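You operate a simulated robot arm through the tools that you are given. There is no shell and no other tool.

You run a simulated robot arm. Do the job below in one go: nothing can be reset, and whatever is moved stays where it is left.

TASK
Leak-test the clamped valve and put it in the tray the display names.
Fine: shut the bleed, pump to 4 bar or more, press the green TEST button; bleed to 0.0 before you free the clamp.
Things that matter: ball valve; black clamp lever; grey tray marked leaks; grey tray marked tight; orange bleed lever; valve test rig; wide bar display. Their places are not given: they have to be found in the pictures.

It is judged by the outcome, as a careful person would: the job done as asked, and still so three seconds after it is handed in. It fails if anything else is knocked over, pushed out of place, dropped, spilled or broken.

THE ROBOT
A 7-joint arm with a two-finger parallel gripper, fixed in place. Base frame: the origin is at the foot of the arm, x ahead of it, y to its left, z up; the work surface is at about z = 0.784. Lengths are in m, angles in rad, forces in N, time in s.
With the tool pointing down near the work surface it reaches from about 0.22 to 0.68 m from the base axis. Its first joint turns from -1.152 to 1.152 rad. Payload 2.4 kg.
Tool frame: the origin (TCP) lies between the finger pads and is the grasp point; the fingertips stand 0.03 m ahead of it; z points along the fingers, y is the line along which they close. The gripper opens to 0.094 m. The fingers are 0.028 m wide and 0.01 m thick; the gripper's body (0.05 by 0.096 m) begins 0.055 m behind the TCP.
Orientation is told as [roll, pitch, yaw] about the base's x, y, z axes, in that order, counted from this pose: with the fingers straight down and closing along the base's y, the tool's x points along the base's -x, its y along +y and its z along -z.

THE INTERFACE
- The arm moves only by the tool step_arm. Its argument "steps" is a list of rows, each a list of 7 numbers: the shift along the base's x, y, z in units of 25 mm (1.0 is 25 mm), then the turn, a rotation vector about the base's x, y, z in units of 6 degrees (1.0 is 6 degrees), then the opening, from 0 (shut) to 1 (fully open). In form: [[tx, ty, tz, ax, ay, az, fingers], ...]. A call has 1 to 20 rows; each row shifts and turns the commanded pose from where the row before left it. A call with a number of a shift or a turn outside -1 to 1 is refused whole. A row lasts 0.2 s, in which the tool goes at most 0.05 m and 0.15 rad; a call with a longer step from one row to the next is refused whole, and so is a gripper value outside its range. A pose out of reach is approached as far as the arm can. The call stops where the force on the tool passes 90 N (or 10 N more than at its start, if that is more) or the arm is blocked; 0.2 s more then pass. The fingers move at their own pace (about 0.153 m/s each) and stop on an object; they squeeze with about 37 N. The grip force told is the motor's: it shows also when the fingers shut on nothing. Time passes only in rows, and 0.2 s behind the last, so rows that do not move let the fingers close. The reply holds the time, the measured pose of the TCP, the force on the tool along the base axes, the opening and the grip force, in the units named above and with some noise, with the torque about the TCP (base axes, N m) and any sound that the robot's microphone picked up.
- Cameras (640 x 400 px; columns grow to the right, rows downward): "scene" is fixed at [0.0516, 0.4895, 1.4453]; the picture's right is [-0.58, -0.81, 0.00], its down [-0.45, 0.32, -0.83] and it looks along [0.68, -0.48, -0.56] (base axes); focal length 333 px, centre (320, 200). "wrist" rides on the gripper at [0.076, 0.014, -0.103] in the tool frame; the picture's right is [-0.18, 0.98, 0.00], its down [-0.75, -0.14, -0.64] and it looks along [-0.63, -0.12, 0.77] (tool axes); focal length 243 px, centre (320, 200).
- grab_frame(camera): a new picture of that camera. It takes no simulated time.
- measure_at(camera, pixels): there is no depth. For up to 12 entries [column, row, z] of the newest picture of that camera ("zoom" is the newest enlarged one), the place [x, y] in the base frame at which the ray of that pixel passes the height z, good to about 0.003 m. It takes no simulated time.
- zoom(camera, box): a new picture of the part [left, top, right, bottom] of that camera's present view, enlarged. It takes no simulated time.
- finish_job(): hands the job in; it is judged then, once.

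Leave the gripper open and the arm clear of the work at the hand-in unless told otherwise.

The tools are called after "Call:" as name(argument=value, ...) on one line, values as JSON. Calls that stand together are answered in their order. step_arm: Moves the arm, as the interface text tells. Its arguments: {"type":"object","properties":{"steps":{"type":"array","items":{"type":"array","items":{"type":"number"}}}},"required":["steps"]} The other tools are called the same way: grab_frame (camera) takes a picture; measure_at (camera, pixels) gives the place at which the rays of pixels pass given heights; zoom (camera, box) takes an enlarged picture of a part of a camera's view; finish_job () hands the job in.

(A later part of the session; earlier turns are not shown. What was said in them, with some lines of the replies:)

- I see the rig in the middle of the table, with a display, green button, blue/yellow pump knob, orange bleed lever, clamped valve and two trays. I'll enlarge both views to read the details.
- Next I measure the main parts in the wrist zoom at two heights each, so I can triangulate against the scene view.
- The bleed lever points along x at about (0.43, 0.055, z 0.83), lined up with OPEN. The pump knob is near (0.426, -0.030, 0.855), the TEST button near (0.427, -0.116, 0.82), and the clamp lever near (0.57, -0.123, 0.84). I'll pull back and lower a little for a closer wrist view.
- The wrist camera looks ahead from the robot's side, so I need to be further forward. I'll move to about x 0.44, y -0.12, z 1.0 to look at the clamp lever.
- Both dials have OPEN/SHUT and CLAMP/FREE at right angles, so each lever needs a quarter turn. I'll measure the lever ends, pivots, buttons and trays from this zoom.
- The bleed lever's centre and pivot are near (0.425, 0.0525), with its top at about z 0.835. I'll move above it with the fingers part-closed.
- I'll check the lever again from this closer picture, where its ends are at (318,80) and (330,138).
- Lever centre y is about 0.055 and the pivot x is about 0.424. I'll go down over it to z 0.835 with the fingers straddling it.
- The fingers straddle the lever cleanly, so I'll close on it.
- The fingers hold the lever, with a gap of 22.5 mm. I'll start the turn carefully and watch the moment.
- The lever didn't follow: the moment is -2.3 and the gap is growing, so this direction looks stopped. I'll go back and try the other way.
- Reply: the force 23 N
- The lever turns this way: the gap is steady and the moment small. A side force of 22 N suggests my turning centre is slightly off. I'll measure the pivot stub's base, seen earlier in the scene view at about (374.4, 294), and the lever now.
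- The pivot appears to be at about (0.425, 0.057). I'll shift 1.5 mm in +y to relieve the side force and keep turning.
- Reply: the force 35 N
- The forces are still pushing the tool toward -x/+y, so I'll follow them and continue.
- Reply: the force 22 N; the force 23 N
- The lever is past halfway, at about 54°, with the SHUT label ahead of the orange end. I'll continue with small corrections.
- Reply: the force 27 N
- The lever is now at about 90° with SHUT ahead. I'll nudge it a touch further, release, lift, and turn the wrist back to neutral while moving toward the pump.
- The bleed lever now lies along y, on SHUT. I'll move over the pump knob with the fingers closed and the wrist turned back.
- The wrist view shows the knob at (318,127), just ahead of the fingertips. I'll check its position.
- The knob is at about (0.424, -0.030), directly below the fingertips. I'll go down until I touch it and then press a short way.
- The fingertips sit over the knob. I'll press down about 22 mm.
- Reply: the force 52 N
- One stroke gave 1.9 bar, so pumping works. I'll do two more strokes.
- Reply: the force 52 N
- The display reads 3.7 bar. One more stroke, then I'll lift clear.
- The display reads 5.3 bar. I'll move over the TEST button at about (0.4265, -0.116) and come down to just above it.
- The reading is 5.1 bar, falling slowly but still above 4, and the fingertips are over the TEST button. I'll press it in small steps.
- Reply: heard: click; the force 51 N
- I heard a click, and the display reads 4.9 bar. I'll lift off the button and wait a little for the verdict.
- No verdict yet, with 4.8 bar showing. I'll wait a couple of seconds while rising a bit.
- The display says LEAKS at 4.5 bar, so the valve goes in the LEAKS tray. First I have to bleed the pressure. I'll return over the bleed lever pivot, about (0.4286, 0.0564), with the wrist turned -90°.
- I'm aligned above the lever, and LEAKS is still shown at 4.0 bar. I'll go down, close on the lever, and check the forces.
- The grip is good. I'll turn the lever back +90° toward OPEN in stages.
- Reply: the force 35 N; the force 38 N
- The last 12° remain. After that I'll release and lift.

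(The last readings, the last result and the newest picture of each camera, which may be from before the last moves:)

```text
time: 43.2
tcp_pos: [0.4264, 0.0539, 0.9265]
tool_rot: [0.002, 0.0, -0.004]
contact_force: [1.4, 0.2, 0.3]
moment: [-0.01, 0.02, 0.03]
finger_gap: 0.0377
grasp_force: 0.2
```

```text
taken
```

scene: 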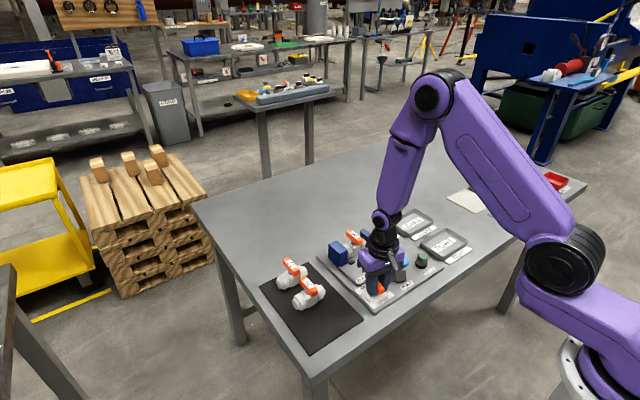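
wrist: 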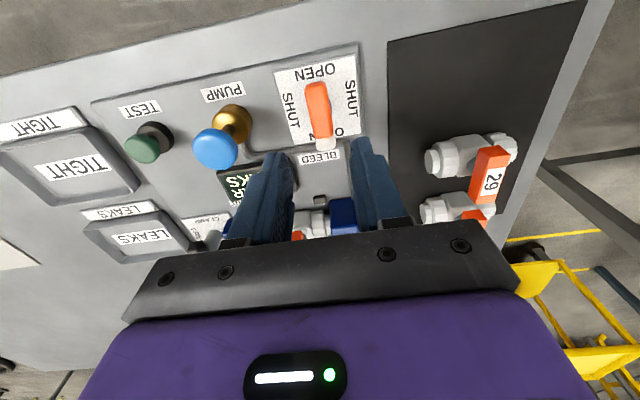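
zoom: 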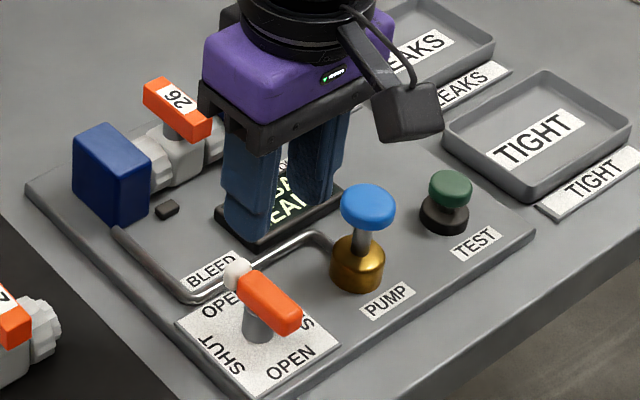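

The bleed lever is back on OPEN, but the display is hidden by the gripper. I'll rise and move toward above the clamp lever at about (0.57, -0.123), then read the display.

Call:
step_arm(steps=[[0, -0.5, 1, 0, 0, 0, 0.4], [0.5, -0.9, 0.6, 0, 0, 0, 0.4], [0.7, -0.9, 0, 0, 0, 0, 0.4], [0.7, -0.9, 0, 0, 0, 0, 0.4], [0.7, -0.9, 0, 0, 0, 0, 0.4], [0.7, -0.9, 0, 0, 0, 0, 0.4], [0.7, -0.9, 0, 0, 0, 0, 0.4], [0.7, -0.9, 0, 0, 0, 0, 0.4], [0.6, -0.3, 0, 0, 0, 0, 0.4], [0, 0, 0, 0, 0, 0, 0.4]])

Call:
zoom(camera="scene", box=[310, 190, 470, 290])

Call:
grab_frame(camera="wrist")

```text
time: 45.4
tcp_pos: [0.5568, -0.1235, 0.9658]
tool_rot: [0.0, 0.001, -0.002]
contact_force: [1.4, -0.2, -0.3]
moment: [0.04, 0.0, -0.04]
finger_gap: 0.0376
grasp_force: 0.0
```

```text
4.00 times, centred on (390, 240) of scene
```

zoom: 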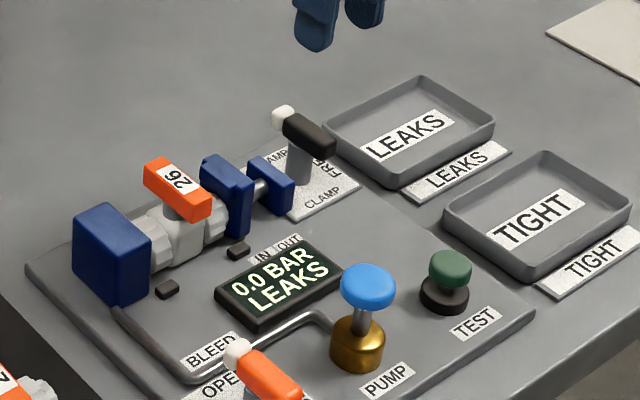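

```text
taken
```

wrist: 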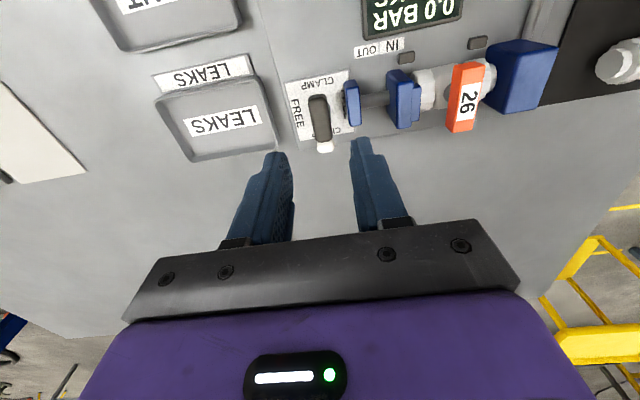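

The display reads 0.0 BAR and LEAKS, so it is safe to free the clamp. I'll look closely at the clamp and valve from here.

Call:
zoom(camera="wrist", box=[260, 30, 580, 170])

```text
2.00 times, centred on (420, 100) of wrist
```

zoom: 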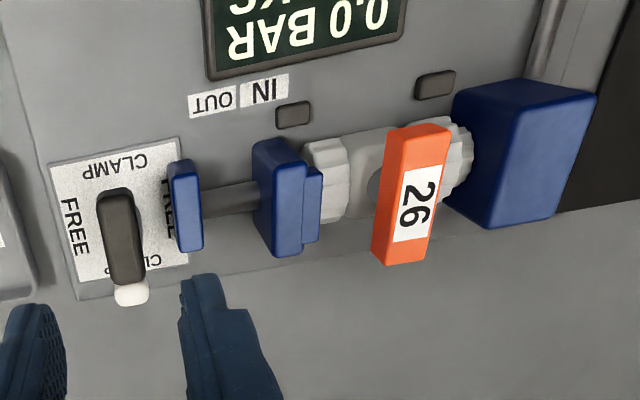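

Call:
measure_at(camera="zoom", pixels=[[48, 167, 0.798], [178, 138, 0.798], [78, 287, 0.798], [116, 192, 0.845], [132, 296, 0.845], [122, 240, 0.845], [185, 165, 0.84], [188, 248, 0.84], [414, 200, 0.85], [414, 200, 0.87], [425, 128, 0.86], [398, 262, 0.86]])

Call:
measure_at(camera="scene", pixels=[[355, 236.5, 0.85], [355, 236.5, 0.87], [365.5, 245.5, 0.86], [348, 231, 0.86]])

Call:
zoom(camera="scene", box=[325, 215, 405, 265])

```text
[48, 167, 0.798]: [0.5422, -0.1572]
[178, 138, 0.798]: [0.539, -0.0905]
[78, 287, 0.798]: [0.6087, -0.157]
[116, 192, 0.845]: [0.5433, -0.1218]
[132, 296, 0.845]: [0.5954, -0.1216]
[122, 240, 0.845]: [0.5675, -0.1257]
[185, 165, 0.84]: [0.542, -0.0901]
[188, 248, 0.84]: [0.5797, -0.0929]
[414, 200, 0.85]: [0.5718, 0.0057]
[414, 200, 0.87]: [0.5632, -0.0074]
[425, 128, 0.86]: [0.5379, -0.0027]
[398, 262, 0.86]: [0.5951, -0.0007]
```

```text
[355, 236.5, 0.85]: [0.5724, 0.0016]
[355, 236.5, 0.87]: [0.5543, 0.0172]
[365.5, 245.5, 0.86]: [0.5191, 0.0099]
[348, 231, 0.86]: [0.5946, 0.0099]
```

```text
8.00 times, centred on (365, 240) of scene
```

zoom: 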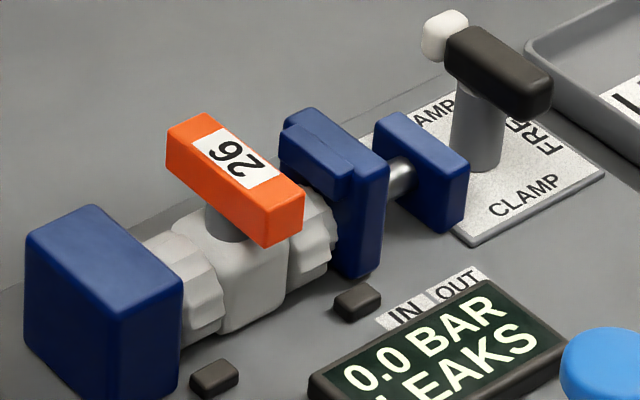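

I'll triangulate the clamp lever top and the blue guide plate's top corner to check clearance.

Call:
measure_at(camera="scene", pixels=[[387.5, 222.5, 0.82], [387.5, 222.5, 0.86], [383.3, 234.5, 0.82], [383.3, 234.5, 0.86], [374.8, 228.9, 0.82], [374.8, 228.9, 0.86], [346, 250, 0.82]])

Call:
zoom(camera="wrist", box=[280, 70, 400, 160])

```text
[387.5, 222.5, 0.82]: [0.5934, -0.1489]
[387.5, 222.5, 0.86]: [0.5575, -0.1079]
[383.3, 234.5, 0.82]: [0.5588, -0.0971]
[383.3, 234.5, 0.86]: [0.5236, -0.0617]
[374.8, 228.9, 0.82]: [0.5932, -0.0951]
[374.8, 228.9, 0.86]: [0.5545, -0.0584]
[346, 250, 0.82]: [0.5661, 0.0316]
```

```text
4.44 times, centred on (340, 115) of wrist
```

zoom: 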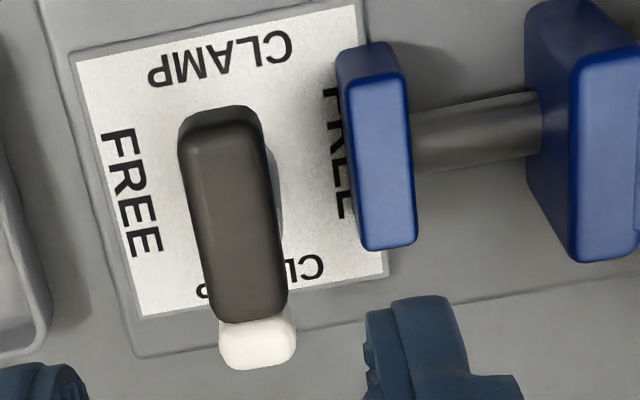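

Call:
measure_at(camera="zoom", pixels=[[345, 78, 0.82], [345, 78, 0.84], [365, 245, 0.82], [365, 245, 0.84], [410, 75, 0.83], [415, 240, 0.83], [188, 150, 0.845], [262, 140, 0.845], [210, 310, 0.845], [288, 300, 0.845], [258, 366, 0.84], [240, 220, 0.845]])

```text
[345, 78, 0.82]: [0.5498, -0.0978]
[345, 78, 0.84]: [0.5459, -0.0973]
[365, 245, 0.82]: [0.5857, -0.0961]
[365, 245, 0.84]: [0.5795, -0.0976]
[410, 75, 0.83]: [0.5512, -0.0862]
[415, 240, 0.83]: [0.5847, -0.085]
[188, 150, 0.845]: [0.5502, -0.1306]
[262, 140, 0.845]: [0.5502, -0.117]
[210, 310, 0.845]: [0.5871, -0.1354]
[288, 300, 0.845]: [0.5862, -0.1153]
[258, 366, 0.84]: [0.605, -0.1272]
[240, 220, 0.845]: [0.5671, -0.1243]
```

The clamp lever's centre is about (0.572, -0.1245) with its top at about 0.846. The guide plate's face is at y ≈ -0.0975 with its top at about 0.828. I'll use a narrow opening and stay high, lowering to just above first.

Call:
step_arm(steps=[[0.3, -0.03, -0.8, 0, 0, 0, 0.31], [0.31, 0, -0.8, 0, 0, 0, 0.31], [0, 0, -0.8, 0, 0, 0, 0.31], [0, 0, -0.5, 0, 0, 0, 0.31], [0, 0, 0, 0, 0, 0, 0.31]])

Call:
zoom(camera="scene", box=[345, 190, 425, 250])

Call:
grab_frame(camera="wrist")

```text
time: 46.6
tcp_pos: [0.5734, -0.1237, 0.8942]
tool_rot: [-0.001, -0.002, -0.004]
contact_force: [-0.1, -0.7, 0.2]
moment: [-0.01, -0.01, 0.02]
finger_gap: 0.0293
grasp_force: 0.0
```

```text
6.67 times, centred on (385, 220) of scene
```

zoom: 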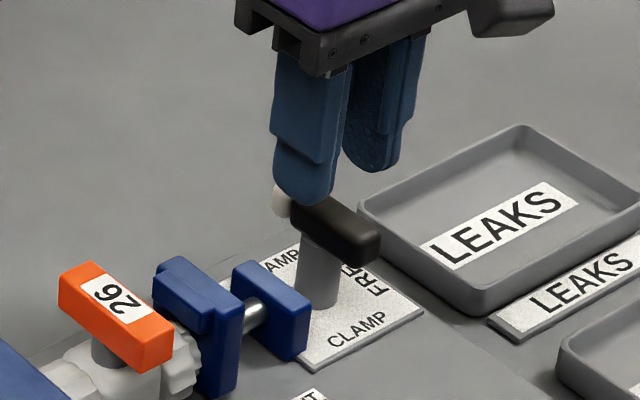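

```text
taken
```

wrist: 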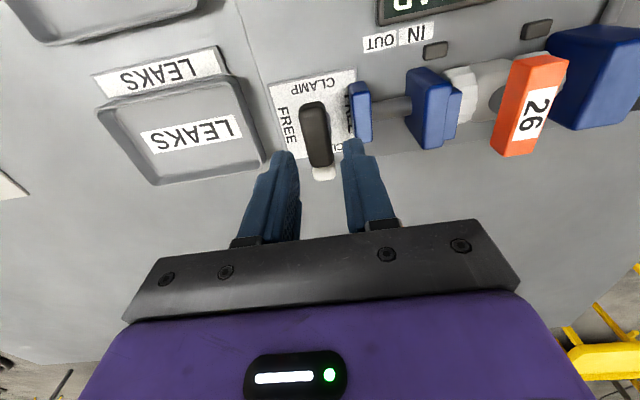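

Call:
measure_at(camera="wrist", pixels=[[316, 133, 0.846], [302, 108, 0.846], [328, 104, 0.846], [309, 165, 0.846], [333, 160, 0.846], [325, 178, 0.846], [350, 95, 0.828], [357, 140, 0.828]])

```text
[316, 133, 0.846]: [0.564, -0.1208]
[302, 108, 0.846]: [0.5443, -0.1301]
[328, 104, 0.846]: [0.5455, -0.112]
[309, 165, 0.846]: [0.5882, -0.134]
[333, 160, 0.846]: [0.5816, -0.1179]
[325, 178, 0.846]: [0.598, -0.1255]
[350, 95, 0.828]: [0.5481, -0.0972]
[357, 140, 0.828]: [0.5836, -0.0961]
```

The lever centre y is about -0.1235, which matches the tool. I'll go down to z 0.857.

Call:
step_arm(steps=[[0, 0, -0.5, 0, 0, 0, 0.31], [0, 0, -0.5, 0, 0, 0, 0.31], [0, 0, -0.5, 0, 0, 0, 0.31], [0, 0, 0, 0, 0, 0, 0.31]])

Call:
zoom(camera="scene", box=[345, 190, 425, 250])

```text
time: 47.6
tcp_pos: [0.5735, -0.1243, 0.857]
tool_rot: [-0.001, 0.001, -0.005]
contact_force: [-0.2, 0.1, 0.4]
moment: [-0.01, 0.0, -0.02]
finger_gap: 0.0291
grasp_force: 0.1
```

```text
6.67 times, centred on (385, 220) of scene
```

zoom: 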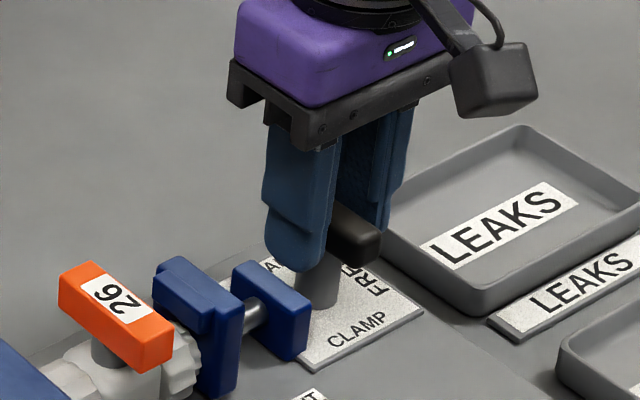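

The fingers straddle the lever with no contact. I'll close, then try a small turn in the same direction as before.

Call:
step_arm(steps=[[0, 0, 0, 0, 0, 0, 0.1], [0, 0, 0, 0, 0, 0, 0.1], [0, 0, 0, 0, 0, 0, 0.1]])

Call:
step_arm(steps=[[0, 0, 0, 0, 0, -1, 0.1], [0, 0, 0, 0, 0, -1, 0.1]])

```text
time: 48.4
tcp_pos: [0.5733, -0.1246, 0.8568]
tool_rot: [0.0, -0.002, -0.005]
contact_force: [1.2, -8.4, -6.9]
moment: [-0.16, -0.36, -0.02]
finger_gap: 0.0195
grasp_force: 45.3
```

```text
time: 49.0
tcp_pos: [0.5738, -0.1249, 0.8579]
tool_rot: [0.001, 0.0, -0.216]
contact_force: [-6.5, -8.6, 2.8]
moment: [-0.41, -0.72, -0.02]
finger_gap: 0.0197
grasp_force: 45.2
```

The lever follows freely. Continuing the turn.

Call:
step_arm(steps=[[0, -0.03, 0, 0, 0, -1, 0.1], [0, 0, 0, 0, 0, -1, 0.1], [0, 0, 0, 0, 0, -1, 0.1], [0, 0, 0, 0, 0, -1, 0.1]])

Call:
zoom(camera="scene", box=[325, 190, 425, 260])

```text
time: 50.0
tcp_pos: [0.5737, -0.124, 0.8566]
tool_rot: [0.0, 0.0, -0.635]
contact_force: [-1.9, 0.5, 3.1]
moment: [0.13, 0.35, 0.0]
finger_gap: 0.0196
grasp_force: 44.9
```

```text
5.71 times, centred on (375, 225) of scene
```

zoom: 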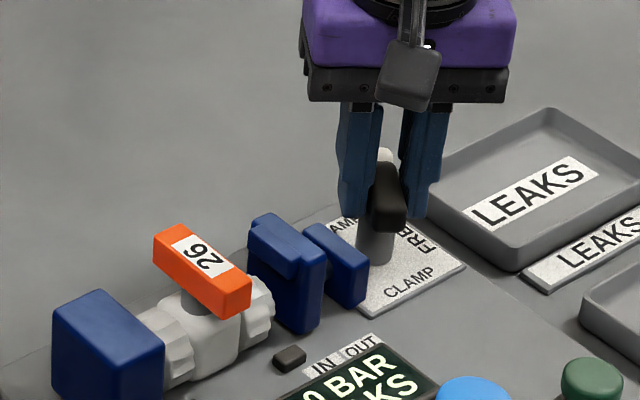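

The lever turns and the jaw is retracting. I'll continue to about 90°.

Call:
step_arm(steps=[[0, 0, 0, 0, 0, -1, 0.1], [0, 0, 0, 0, 0, -1, 0.1], [0, 0, 0, 0, 0, -1, 0.1], [0, 0, 0, 0, 0, -1, 0.1], [0, 0, 0, 0, 0, -1, 0.1]])

Call:
step_arm(steps=[[0, 0, 0, 0, 0, -1, 0.1], [0, 0, 0, 0, 0, -1, 0.1], [0, 0, 0, 0, 0, -1, 0.1], [0, 0, 0, 0, 0, -1, 0.1], [0, 0, 0, 0, 0, 0, 0.1]])

Call:
zoom(camera="scene", box=[325, 190, 425, 260])

```text
time: 51.2
tcp_pos: [0.5747, -0.1233, 0.8574]
tool_rot: [0.002, -0.001, -1.155]
contact_force: [5.6, 12.0, 4.8]
moment: [0.84, 0.08, 0.01]
finger_gap: 0.0198
grasp_force: 44.4
```

```text
time: 52.4
tcp_pos: [0.5749, -0.1223, 0.8566]
tool_rot: [0.004, -0.003, -1.572]
contact_force: [20.3, 15.5, -2.0]
moment: [0.23, -0.48, 0.0]
finger_gap: 0.0196
grasp_force: 45.7
```

```text
5.71 times, centred on (375, 225) of scene
```

zoom: 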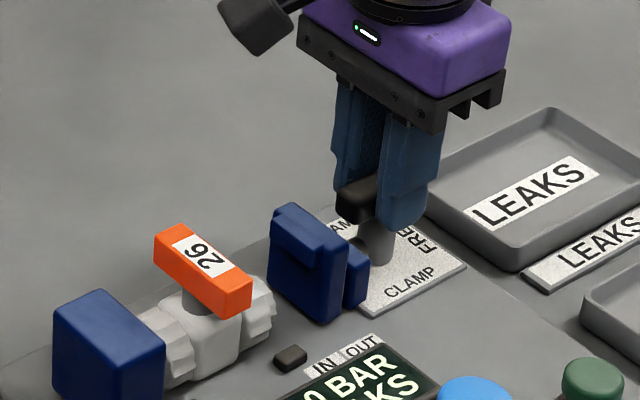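

The jaw has retracted and the lever lies along FREE. I'll release, lift clear, and turn the wrist back.

Call:
step_arm(steps=[[0, 0, 0, 0, 0, 0, 0.35], [0, 0, 0, 0, 0, 0, 0.35], [0, 0, 0.5, 0, 0, 0, 0.35], [0, 0, 1, 0, 0, 0, 0.35], [0, 0, 1, 0, 0, 0, 0.35], [0, 0, 1, 0, 0, 0, 0.35], [0, 0, 0, 0, 0, 0, 0.35]])

Call:
step_arm(steps=[[-0.3, 0.2, 0.1, 0, 0, 1, 0.5], [-0.3, 0.2, 0.1, 0, 0, 1, 0.5], [-0.3, 0.2, 0.1, 0, 0, 1, 0.5], [-0.3, 0.2, 0.1, 0, 0, 1, 0.5], [-0.3, 0.2, 0.1, 0, 0, 1, 0.5], [-0.3, 0.2, 0.1, 0, 0, 1, 0.5], [-0.3, 0.2, 0.1, 0, 0, 1, 0.5], [-0.3, 0.2, 0.1, 0, 0, 1, 0.5], [0, 0.2, 0, 0, 0, 1, 0.5], [0, 0.2, 0, 0, 0, 1, 0.5], [0, 0.2, 0, 0, 0, 1, 0.5], [0, 0.2, 0, 0, 0, 1, 0.5], [0, 0.2, 0, 0, 0, 1, 0.5], [0, 0.2, 0, 0, 0, 1, 0.5], [0, 0.2, 0, 0, 0, 1, 0.5], [0, 0, 0, 0, 0, 0, 0.5]])

Call:
grab_frame(camera="wrist")

Call:
zoom(camera="scene", box=[320, 190, 440, 270])

```text
time: 54.0
tcp_pos: [0.5745, -0.1245, 0.9451]
tool_rot: [0.002, 0.001, -1.574]
contact_force: [-1.0, -0.5, 0.3]
moment: [0.03, -0.01, 0.02]
finger_gap: 0.0326
grasp_force: 0.0
```

```text
time: 57.4
tcp_pos: [0.5143, -0.0492, 0.9638]
tool_rot: [0.0, 0.0, -0.001]
contact_force: [-0.1, 1.1, 0.5]
moment: [0.01, -0.01, 0.02]
finger_gap: 0.0469
grasp_force: 0.1
```

```text
taken
```

wrist: 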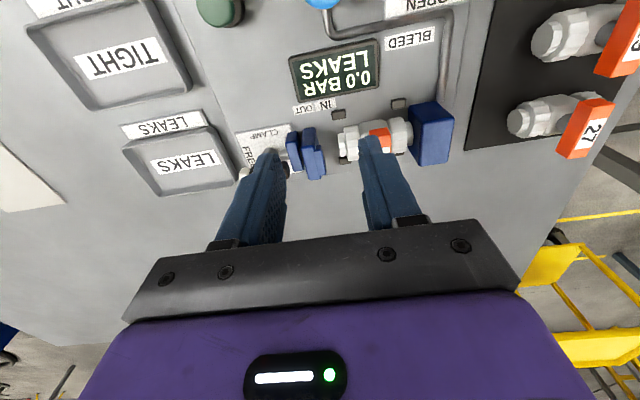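

```text
5.00 times, centred on (380, 230) of scene
```

zoom: 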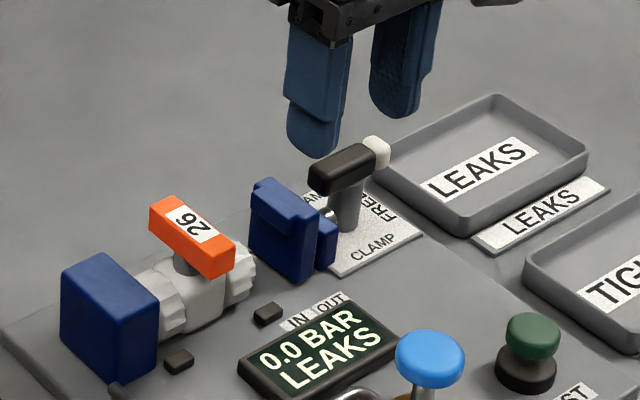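

The clamp lever shows FREE, with its white end toward -y, and the valve is still standing against the blue block. I'll move over in y for a clear wrist view of the valve.

Call:
step_arm(steps=[[0, 0.8, 0, 0, 0, 0, 1], [0, 0.8, 0, 0, 0, 0, 1], [0, 0.5, 0, 0, 0, 0, 1], [0, 0, 0, 0, 0, 0, 1]])

Call:
zoom(camera="wrist", box=[200, 60, 420, 220])

Call:
zoom(camera="scene", box=[320, 215, 400, 265])

```text
time: 58.4
tcp_pos: [0.5145, 0.0026, 0.9636]
tool_rot: [0.0, 0.001, -0.002]
contact_force: [1.1, 0.6, -0.1]
moment: [0.03, 0.01, 0.0]
finger_gap: 0.094
grasp_force: 0.0
```

```text
2.50 times, centred on (310, 140) of wrist
```

zoom: 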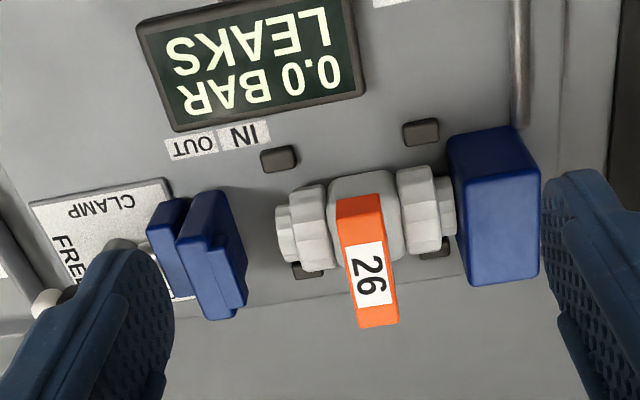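

```text
8.00 times, centred on (360, 240) of scene
```

zoom: 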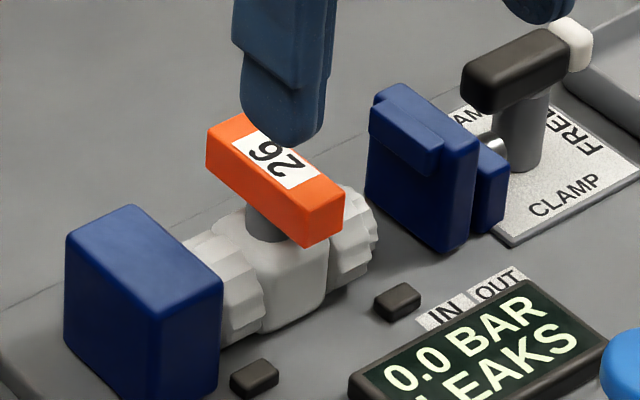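

I'll triangulate the handle's corners. The top face in the wrist zoom runs from about (341,236)/(385,231) to (357,327)/(398,322).

Call:
measure_at(camera="scene", pixels=[[350.4, 229.1, 0.85], [350.4, 229.1, 0.87], [363.1, 238.5, 0.85], [363.1, 238.5, 0.87], [357.9, 241.6, 0.86], [346, 231.2, 0.86]])

Call:
zoom(camera="wrist", box=[280, 110, 380, 200])

```text
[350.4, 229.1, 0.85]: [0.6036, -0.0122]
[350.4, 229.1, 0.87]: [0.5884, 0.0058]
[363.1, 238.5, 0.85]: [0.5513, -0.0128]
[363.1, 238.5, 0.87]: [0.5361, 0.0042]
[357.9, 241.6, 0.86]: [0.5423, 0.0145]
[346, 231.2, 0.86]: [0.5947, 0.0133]
```

```text
4.44 times, centred on (330, 155) of wrist
```

zoom: 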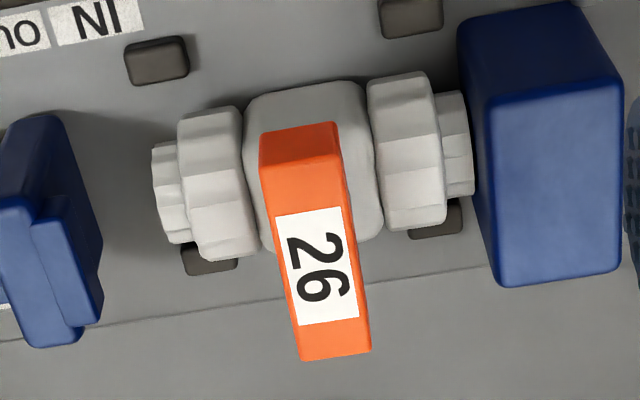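

Call:
measure_at(camera="zoom", pixels=[[264, 172, 0.86], [341, 162, 0.86], [301, 358, 0.86], [371, 350, 0.86], [301, 358, 0.85], [371, 350, 0.85], [318, 262, 0.86], [155, 190, 0.815], [470, 150, 0.815], [310, 95, 0.82], [485, 200, 0.83]])

```text
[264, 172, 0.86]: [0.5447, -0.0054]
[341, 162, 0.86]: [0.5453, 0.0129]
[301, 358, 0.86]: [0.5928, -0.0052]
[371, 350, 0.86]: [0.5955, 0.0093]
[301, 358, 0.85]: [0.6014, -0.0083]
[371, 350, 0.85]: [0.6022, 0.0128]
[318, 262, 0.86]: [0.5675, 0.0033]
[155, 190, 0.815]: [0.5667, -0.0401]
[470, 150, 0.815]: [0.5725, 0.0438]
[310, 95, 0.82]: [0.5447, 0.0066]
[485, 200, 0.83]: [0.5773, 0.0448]
```

The handle's top is at z ≈ 0.86, with its centre at about (0.569, 0.004) and about 17 mm wide. The handle is the natural grip, with the fingers closing along y. I'll move over it and lower to TCP z 0.872.

Call:
step_arm(steps=[[0.75, 0.03, 0, 0, 0, 0, 0.45], [0.75, 0.03, 0, 0, 0, 0, 0.45], [0.68, 0, -0.5, 0, 0, 0, 0.45], [0, 0, -0.8, 0, 0, 0, 0.45], [0, 0, -0.8, 0, 0, 0, 0.45], [0, 0, -0.2, 0, 0, 0, 0.45], [0, 0, 0, 0, 0, 0, 0.45]])

Call:
zoom(camera="scene", box=[320, 205, 400, 255])

Call:
grab_frame(camera="wrist")

```text
time: 60.0
tcp_pos: [0.5677, 0.0058, 0.9071]
tool_rot: [-0.001, 0.0, -0.004]
contact_force: [-0.3, -0.5, -0.4]
moment: [0.0, 0.03, 0.01]
finger_gap: 0.042
grasp_force: 0.1
```

```text
8.00 times, centred on (360, 230) of scene
```

zoom: 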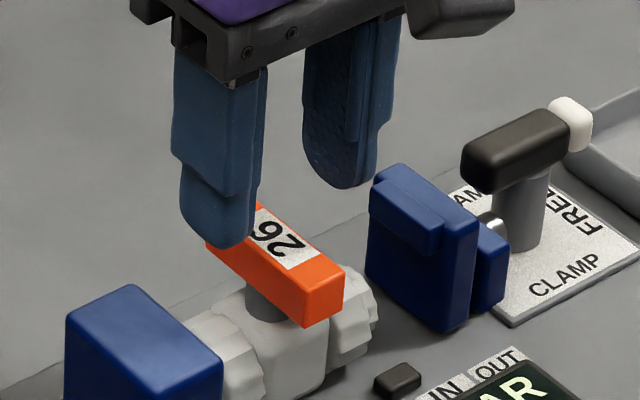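

```text
taken
```

wrist: 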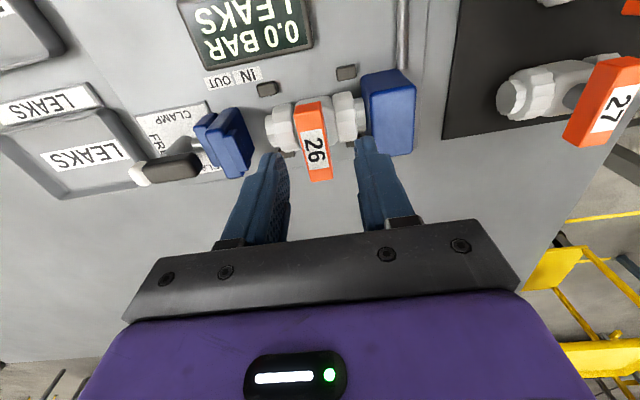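

Call:
measure_at(camera="wrist", pixels=[[296, 108, 0.86], [321, 104, 0.86], [311, 180, 0.86], [332, 177, 0.86], [316, 143, 0.86], [82, 155, 0.79], [2, 128, 0.8], [100, 108, 0.8], [135, 165, 0.8], [46, 196, 0.8]])

```text
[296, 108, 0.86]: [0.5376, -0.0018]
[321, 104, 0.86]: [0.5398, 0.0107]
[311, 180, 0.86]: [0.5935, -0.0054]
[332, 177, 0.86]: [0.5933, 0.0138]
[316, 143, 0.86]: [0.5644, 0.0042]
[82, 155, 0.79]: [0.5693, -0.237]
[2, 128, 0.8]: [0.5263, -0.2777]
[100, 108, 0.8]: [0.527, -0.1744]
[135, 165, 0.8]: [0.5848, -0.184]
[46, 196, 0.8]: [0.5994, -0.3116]
```

The handle centre is at y ≈ 0.004. I'll lower the rest of the way to z 0.872 and then close.

Call:
step_arm(steps=[[0, -0.05, -0.5, 0, 0, 0, 0.45], [0, 0, -0.5, 0, 0, 0, 0.45], [0, 0, -0.4, 0, 0, 0, 0.45], [0, 0, 0, 0, 0, 0, 0.45]])

Call:
zoom(camera="scene", box=[320, 205, 400, 255])

```text
time: 61.0
tcp_pos: [0.5674, 0.0037, 0.8724]
tool_rot: [0.001, 0.0, -0.003]
contact_force: [0.2, 0.2, 0.7]
moment: [0.01, 0.0, 0.0]
finger_gap: 0.0422
grasp_force: 0.3
```

```text
8.00 times, centred on (360, 230) of scene
```

zoom: 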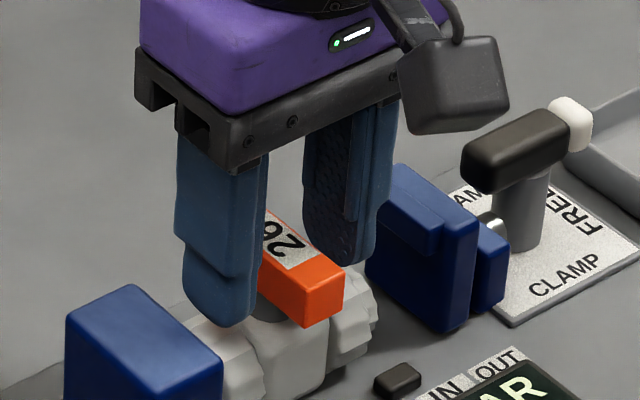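

The fingers straddle the handle, so I'll close on it.

Call:
step_arm(steps=[[0, 0, 0, 0, 0, 0, 0.3], [0, 0, 0, 0, 0, 0, 0.2], [0, 0, 0, 0, 0, 0, 0.1], [0, 0, 0, 0, 0, 0, 0.1]])

Call:
zoom(camera="scene", box=[320, 205, 400, 255])

```text
time: 62.0
tcp_pos: [0.569, 0.0029, 0.8719]
tool_rot: [0.0, 0.0, -0.006]
contact_force: [0.3, -6.1, -0.4]
moment: [-0.24, -0.01, 0.07]
finger_gap: 0.0174
grasp_force: 37.2
```

```text
8.00 times, centred on (360, 230) of scene
```

zoom: 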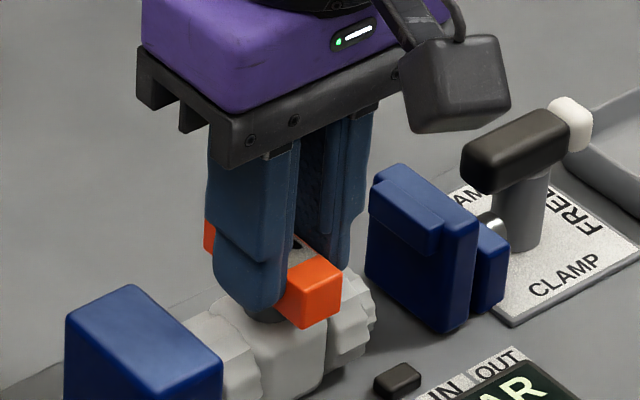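

The handle is gripped at 17.4 mm. I'll lift slowly, a few millimetres first.

Call:
step_arm(steps=[[0, 0, 0.2, 0, 0, 0, 0.1], [0, 0, 0.3, 0, 0, 0, 0.1], [0, 0, 0, 0, 0, 0, 0.1]])

Call:
zoom(camera="scene", box=[320, 205, 400, 255])

```text
time: 62.8
tcp_pos: [0.5668, 0.0027, 0.8864]
tool_rot: [0.001, 0.0, -0.006]
contact_force: [-0.3, -7.9, -3.5]
moment: [-0.36, -0.05, 0.1]
finger_gap: 0.0173
grasp_force: 36.5
```

```text
8.00 times, centred on (360, 230) of scene
```

zoom: 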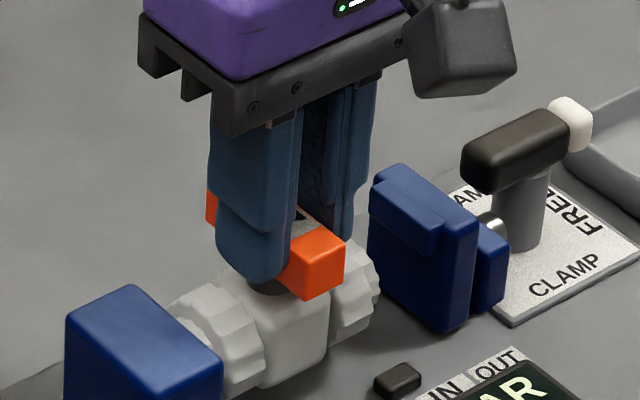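

The valve lifts cleanly with a small weight. I'll edge away from the block and raise it to about z 0.97.

Call:
step_arm(steps=[[0, -0.1, 0.4, 0, 0, 0, 0.1], [0, 0, 0.6, 0, 0, 0, 0.1], [0, 0, 0.8, 0, 0, 0, 0.1], [0, 0, 0.8, 0, 0, 0, 0.1], [0, 0, 0.8, 0, 0, 0, 0.1], [0, 0, 0, 0, 0, 0, 0.1]])

Call:
grab_frame(camera="scene")

Call:
zoom(camera="scene", box=[320, 190, 480, 290])

```text
time: 64.2
tcp_pos: [0.567, 0.0006, 0.9701]
tool_rot: [-0.001, -0.001, -0.004]
contact_force: [0.6, 1.0, -2.4]
moment: [0.0, 0.0, -0.01]
finger_gap: 0.0171
grasp_force: 36.6
```

```text
taken
```

scene: 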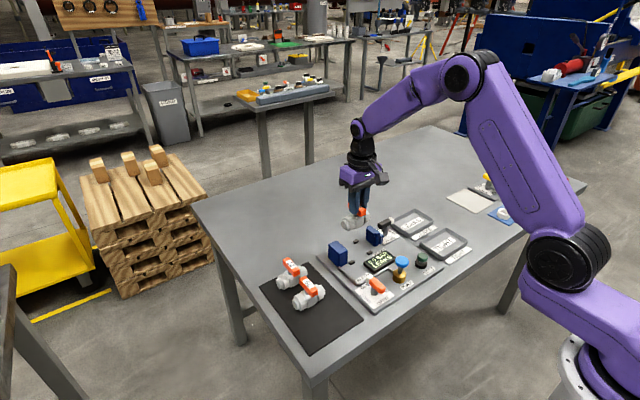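

```text
4.00 times, centred on (400, 240) of scene
```

zoom: 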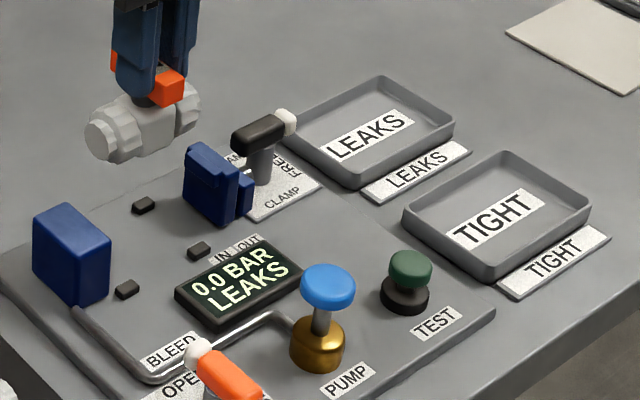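

The valve hangs level. Next I measure the LEAKS tray's rim corners and floor from this zoom.

Call:
measure_at(camera="zoom", pixels=[[284, 132, 0.802], [380, 78, 0.802], [453, 122, 0.802], [360, 178, 0.802], [368, 134, 0.79], [300, 138, 0.79], [380, 95, 0.79], [432, 128, 0.79], [357, 168, 0.79]])

```text
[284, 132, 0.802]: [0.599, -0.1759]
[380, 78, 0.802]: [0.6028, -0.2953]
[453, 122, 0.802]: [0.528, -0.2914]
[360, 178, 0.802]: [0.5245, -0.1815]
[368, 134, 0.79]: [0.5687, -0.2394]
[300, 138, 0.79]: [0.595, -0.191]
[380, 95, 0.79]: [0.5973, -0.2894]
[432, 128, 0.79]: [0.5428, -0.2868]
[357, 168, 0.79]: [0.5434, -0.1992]
```

The LEAKS tray spans x 0.526–0.601 and y -0.176 to -0.294, with its centre at about (0.565, -0.236). The valve's 84 mm length along y fits. I'll carry it over at this height.

Call:
step_arm(steps=[[0, -0.5, 0, 0, 0, 0, 0.1], [0, -0.8, 0, 0, 0, 0, 0.1], [0, -0.8, 0, 0, 0, 0, 0.1], [0, -0.8, 0, 0, 0, 0, 0.1], [0, -0.8, 0, 0, 0, 0, 0.1], [-0.02, -0.8, 0, 0, 0, 0, 0.1], [-0.02, -0.8, 0, 0, 0, 0, 0.1], [-0.02, -0.8, 0, 0, 0, 0, 0.1], [-0.02, -0.8, 0, 0, 0, 0, 0.1], [0, -0.8, 0, 0, 0, 0, 0.1], [0, -0.8, 0, 0, 0, 0, 0.1], [0, -0.6, 0, 0, 0, 0, 0.1], [0, -0.36, 0, 0, 0, 0, 0.1], [0, 0, 0, 0, 0, 0, 0.1]])

Call:
zoom(camera="scene", box=[360, 180, 480, 270])

Call:
grab_frame(camera="wrist")

```text
time: 67.2
tcp_pos: [0.5669, -0.2378, 0.9692]
tool_rot: [0.001, 0.001, -0.003]
contact_force: [-0.6, 1.0, -2.1]
moment: [-0.01, 0.0, 0.0]
finger_gap: 0.0172
grasp_force: 36.8
```

```text
4.44 times, centred on (420, 225) of scene
```

zoom: 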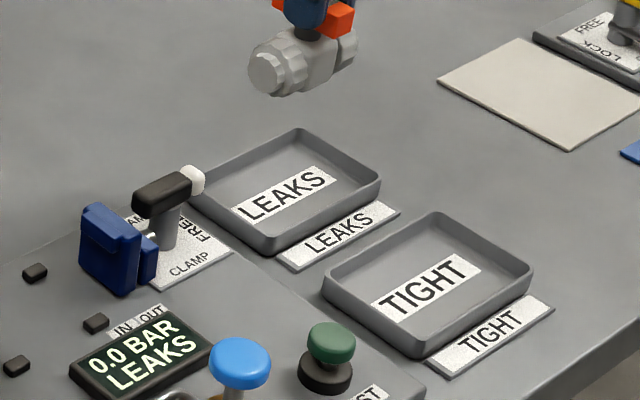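

```text
taken
```

wrist: 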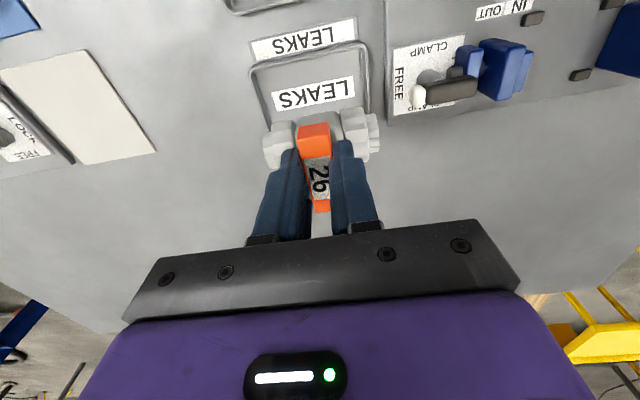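

Call:
measure_at(camera="wrist", pixels=[[252, 68, 0.802], [366, 44, 0.802], [312, 94, 0.79]])

```text
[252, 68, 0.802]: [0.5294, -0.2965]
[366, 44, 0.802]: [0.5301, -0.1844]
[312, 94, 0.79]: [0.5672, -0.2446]
```

Both views put the tray centre near y -0.238, so I'm right above it. I'll lower to about z 0.88 and look.

Call:
step_arm(steps=[[0, 0, -0.7, 0, 0, 0, 0.1], [0, 0, -0.8, 0, 0, 0, 0.1], [0, 0, -0.8, 0, 0, 0, 0.1], [0, 0, -0.8, 0, 0, 0, 0.1], [0, 0, -0.4, 0, 0, 0, 0.1], [0, 0, 0, 0, 0, 0, 0.1]])

Call:
zoom(camera="scene", box=[370, 180, 470, 250])

```text
time: 68.6
tcp_pos: [0.5695, -0.237, 0.879]
tool_rot: [0.0, -0.001, -0.003]
contact_force: [-0.3, -0.1, -1.0]
moment: [0.0, 0.0, 0.03]
finger_gap: 0.0173
grasp_force: 37.5
```

```text
5.71 times, centred on (420, 215) of scene
```

zoom: 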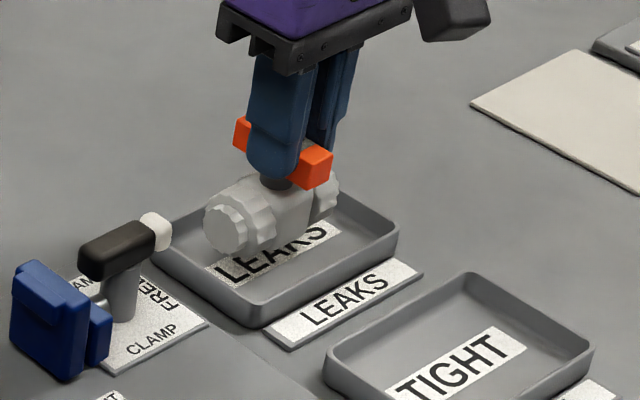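

The valve is inside the tray outline, just above the floor. I'll shift 3 mm toward the robot and lower gently until I feel contact.

Call:
step_arm(steps=[[-0.1, 0, -0.1, 0, 0, 0, 0.1], [0, 0, -0.1, 0, 0, 0, 0.1], [0, 0, -0.1, 0, 0, 0, 0.1], [0, 0, 0, 0, 0, 0, 0.1]])

Call:
zoom(camera="scene", box=[370, 180, 470, 250])

```text
time: 69.6
tcp_pos: [0.5643, -0.236, 0.8728]
tool_rot: [0.0, 0.0, -0.005]
contact_force: [0.7, 0.2, -1.3]
moment: [0.01, -0.04, 0.01]
finger_gap: 0.0172
grasp_force: 36.8
```

```text
5.71 times, centred on (420, 215) of scene
```

zoom: 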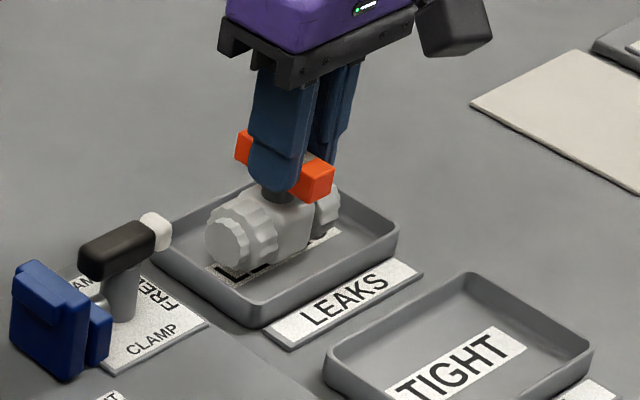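

No contact yet, so I'll keep lowering in small steps.

Call:
step_arm(steps=[[0, 0, -0.1, 0, 0, 0, 0.1], [0, 0, -0.1, 0, 0, 0, 0.1], [0, 0, 0, 0, 0, 0, 0.1]])

Call:
step_arm(steps=[[0, 0, -0.08, 0, 0, 0, 0.1], [0, 0, 0, 0, 0, 0, 0.1]])

Call:
zoom(camera="scene", box=[370, 180, 470, 250])

```text
time: 70.4
tcp_pos: [0.5647, -0.2357, 0.8687]
tool_rot: [-0.001, 0.0, -0.004]
contact_force: [0.2, 0.3, -1.6]
moment: [0.01, -0.02, -0.03]
finger_gap: 0.0173
grasp_force: 36.9
```

```text
time: 71.0
tcp_pos: [0.5644, -0.2369, 0.8671]
tool_rot: [0.0, -0.001, -0.004]
contact_force: [0.4, -0.1, -0.8]
moment: [0.03, 0.02, 0.02]
finger_gap: 0.0174
grasp_force: 37.2
```

```text
5.71 times, centred on (420, 215) of scene
```

zoom: 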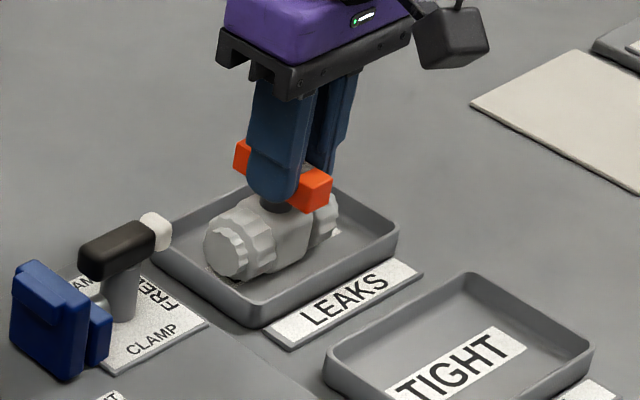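

Call:
step_arm(steps=[[0, 0, -0.08, 0, 0, 0, 0.1], [0, 0, -0.06, 0, 0, 0, 0.1], [0, 0, 0, 0, 0, 0, 0.1]])

```text
time: 71.8
tcp_pos: [0.5639, -0.2364, 0.8648]
tool_rot: [-0.002, -0.001, -0.003]
contact_force: [-4.4, 2.0, 14.1]
moment: [0.11, 0.35, -0.01]
finger_gap: 0.0174
grasp_force: 36.6
```

The valve touches the floor with 14 N upward. I'll ease up 1 mm, open the fingers, and look.

Call:
step_arm(steps=[[0, 0, 0.04, 0, 0, 0, 0.1], [0, 0, 0, 0, 0, 0, 0.2], [0, 0, 0, 0, 0, 0, 0.45], [0, 0, 0, 0, 0, 0, 0.45], [0, 0, 0, 0, 0, 0, 0.45]])

Call:
zoom(camera="scene", box=[370, 180, 470, 250])

```text
time: 73.0
tcp_pos: [0.5631, -0.2377, 0.8645]
tool_rot: [-0.002, 0.0, -0.003]
contact_force: [0.0, -0.8, -1.3]
moment: [-0.03, 0.01, 0.03]
finger_gap: 0.0423
grasp_force: 0.1
```

```text
5.71 times, centred on (420, 215) of scene
```

zoom: 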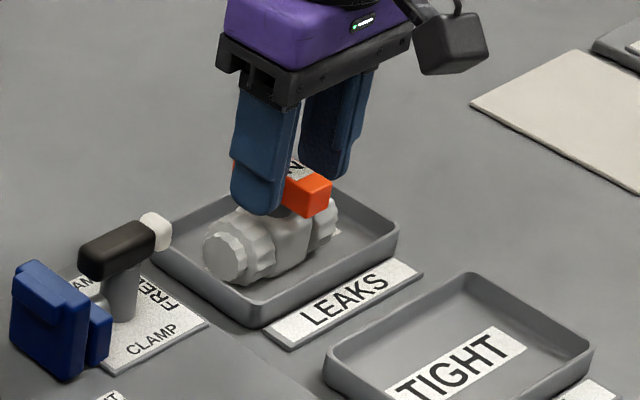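

The valve is released and stands in the tray. I'll lift straight up and move clear.

Call:
step_arm(steps=[[0, 0, 0.3, 0, 0, 0, 0.45], [0, 0, 0.6, 0, 0, 0, 0.45], [0, 0, 1, 0, 0, 0, 0.45], [0, 0, 1, 0, 0, 0, 0.45], [0, 0, 1, 0, 0, 0, 0.45], [0, 0, 1, 0, 0, 0, 0.7], [-0.8, 0.3, 0.8, 0, 0, 0, 1], [-0.8, 0.3, 0.8, 0, 0, 0, 1], [-0.8, 0.3, 0.8, 0, 0, 0, 1], [-0.8, 0.3, 0.8, 0, 0, 0, 1], [0, 0, 0, 0, 0, 0, 1], [0, 0, 0, 0, 0, 0, 1], [0, 0, 0, 0, 0, 0, 1]])

Call:
grab_frame(camera="scene")

Call:
zoom(camera="scene", box=[310, 190, 480, 310])

Call:
grab_frame(camera="wrist")

```text
time: 75.8
tcp_pos: [0.4818, -0.2057, 1.0671]
tool_rot: [0.001, 0.0, -0.004]
contact_force: [0.1, 0.1, 0.3]
moment: [0.03, 0.03, -0.03]
finger_gap: 0.0942
grasp_force: 0.0
```

```text
taken
```

scene: 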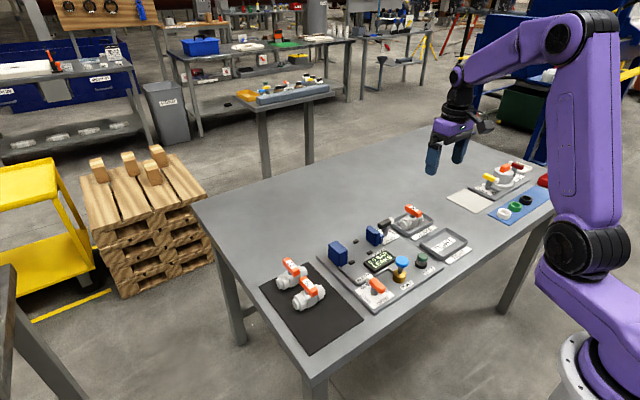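

```text
3.33 times, centred on (395, 250) of scene
```

zoom: 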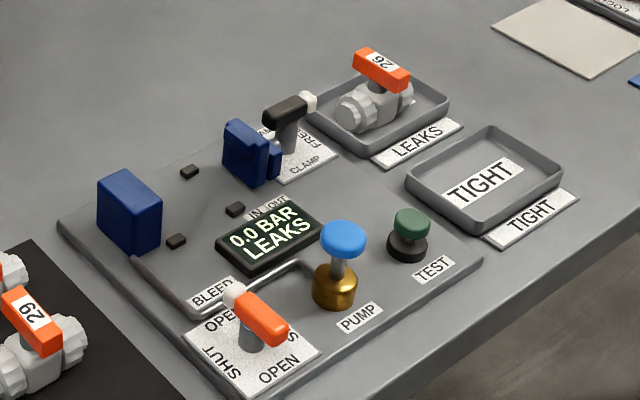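

```text
taken
```

wrist: 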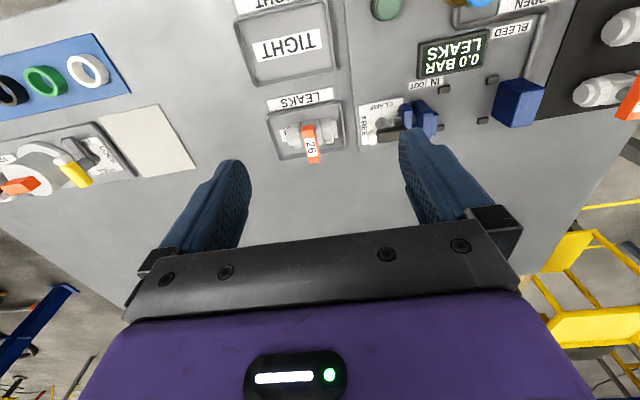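

Valve 26 stands upright in the LEAKS tray. The display reads 0.0 BAR, LEAKS, the bleed lever is on OPEN and the clamp lever on FREE. Nothing else has moved, and the gripper is open and clear, so I'm handing the job in.

Call:
finish_job()

```text
The job is handed in.
```

I tested the clamped valve (number 26). The display's verdict was LEAKS, so the valve is now standing upright in the LEAKS tray.

- **Test:** I shut the bleed and pumped three strokes to 5.3 bar. The display read 5.1 bar just before I pressed TEST, and LEAKS came up about three seconds after the click.
- **Bleed and clamp:** I opened the bleed and saw 0.0 bar on the display before freeing the clamp.
- **State at hand-in:** the bleed lever is on OPEN, the clamp lever is on FREE, and the gripper is open and clear of the work. Nothing else looked disturbed in the final pictures.

My first try at the bleed lever went the wrong way. It met its stop with a moment of about 2.3 N m, so I backed off and turned it the other way. It turned normally after that, and I saw no damage.
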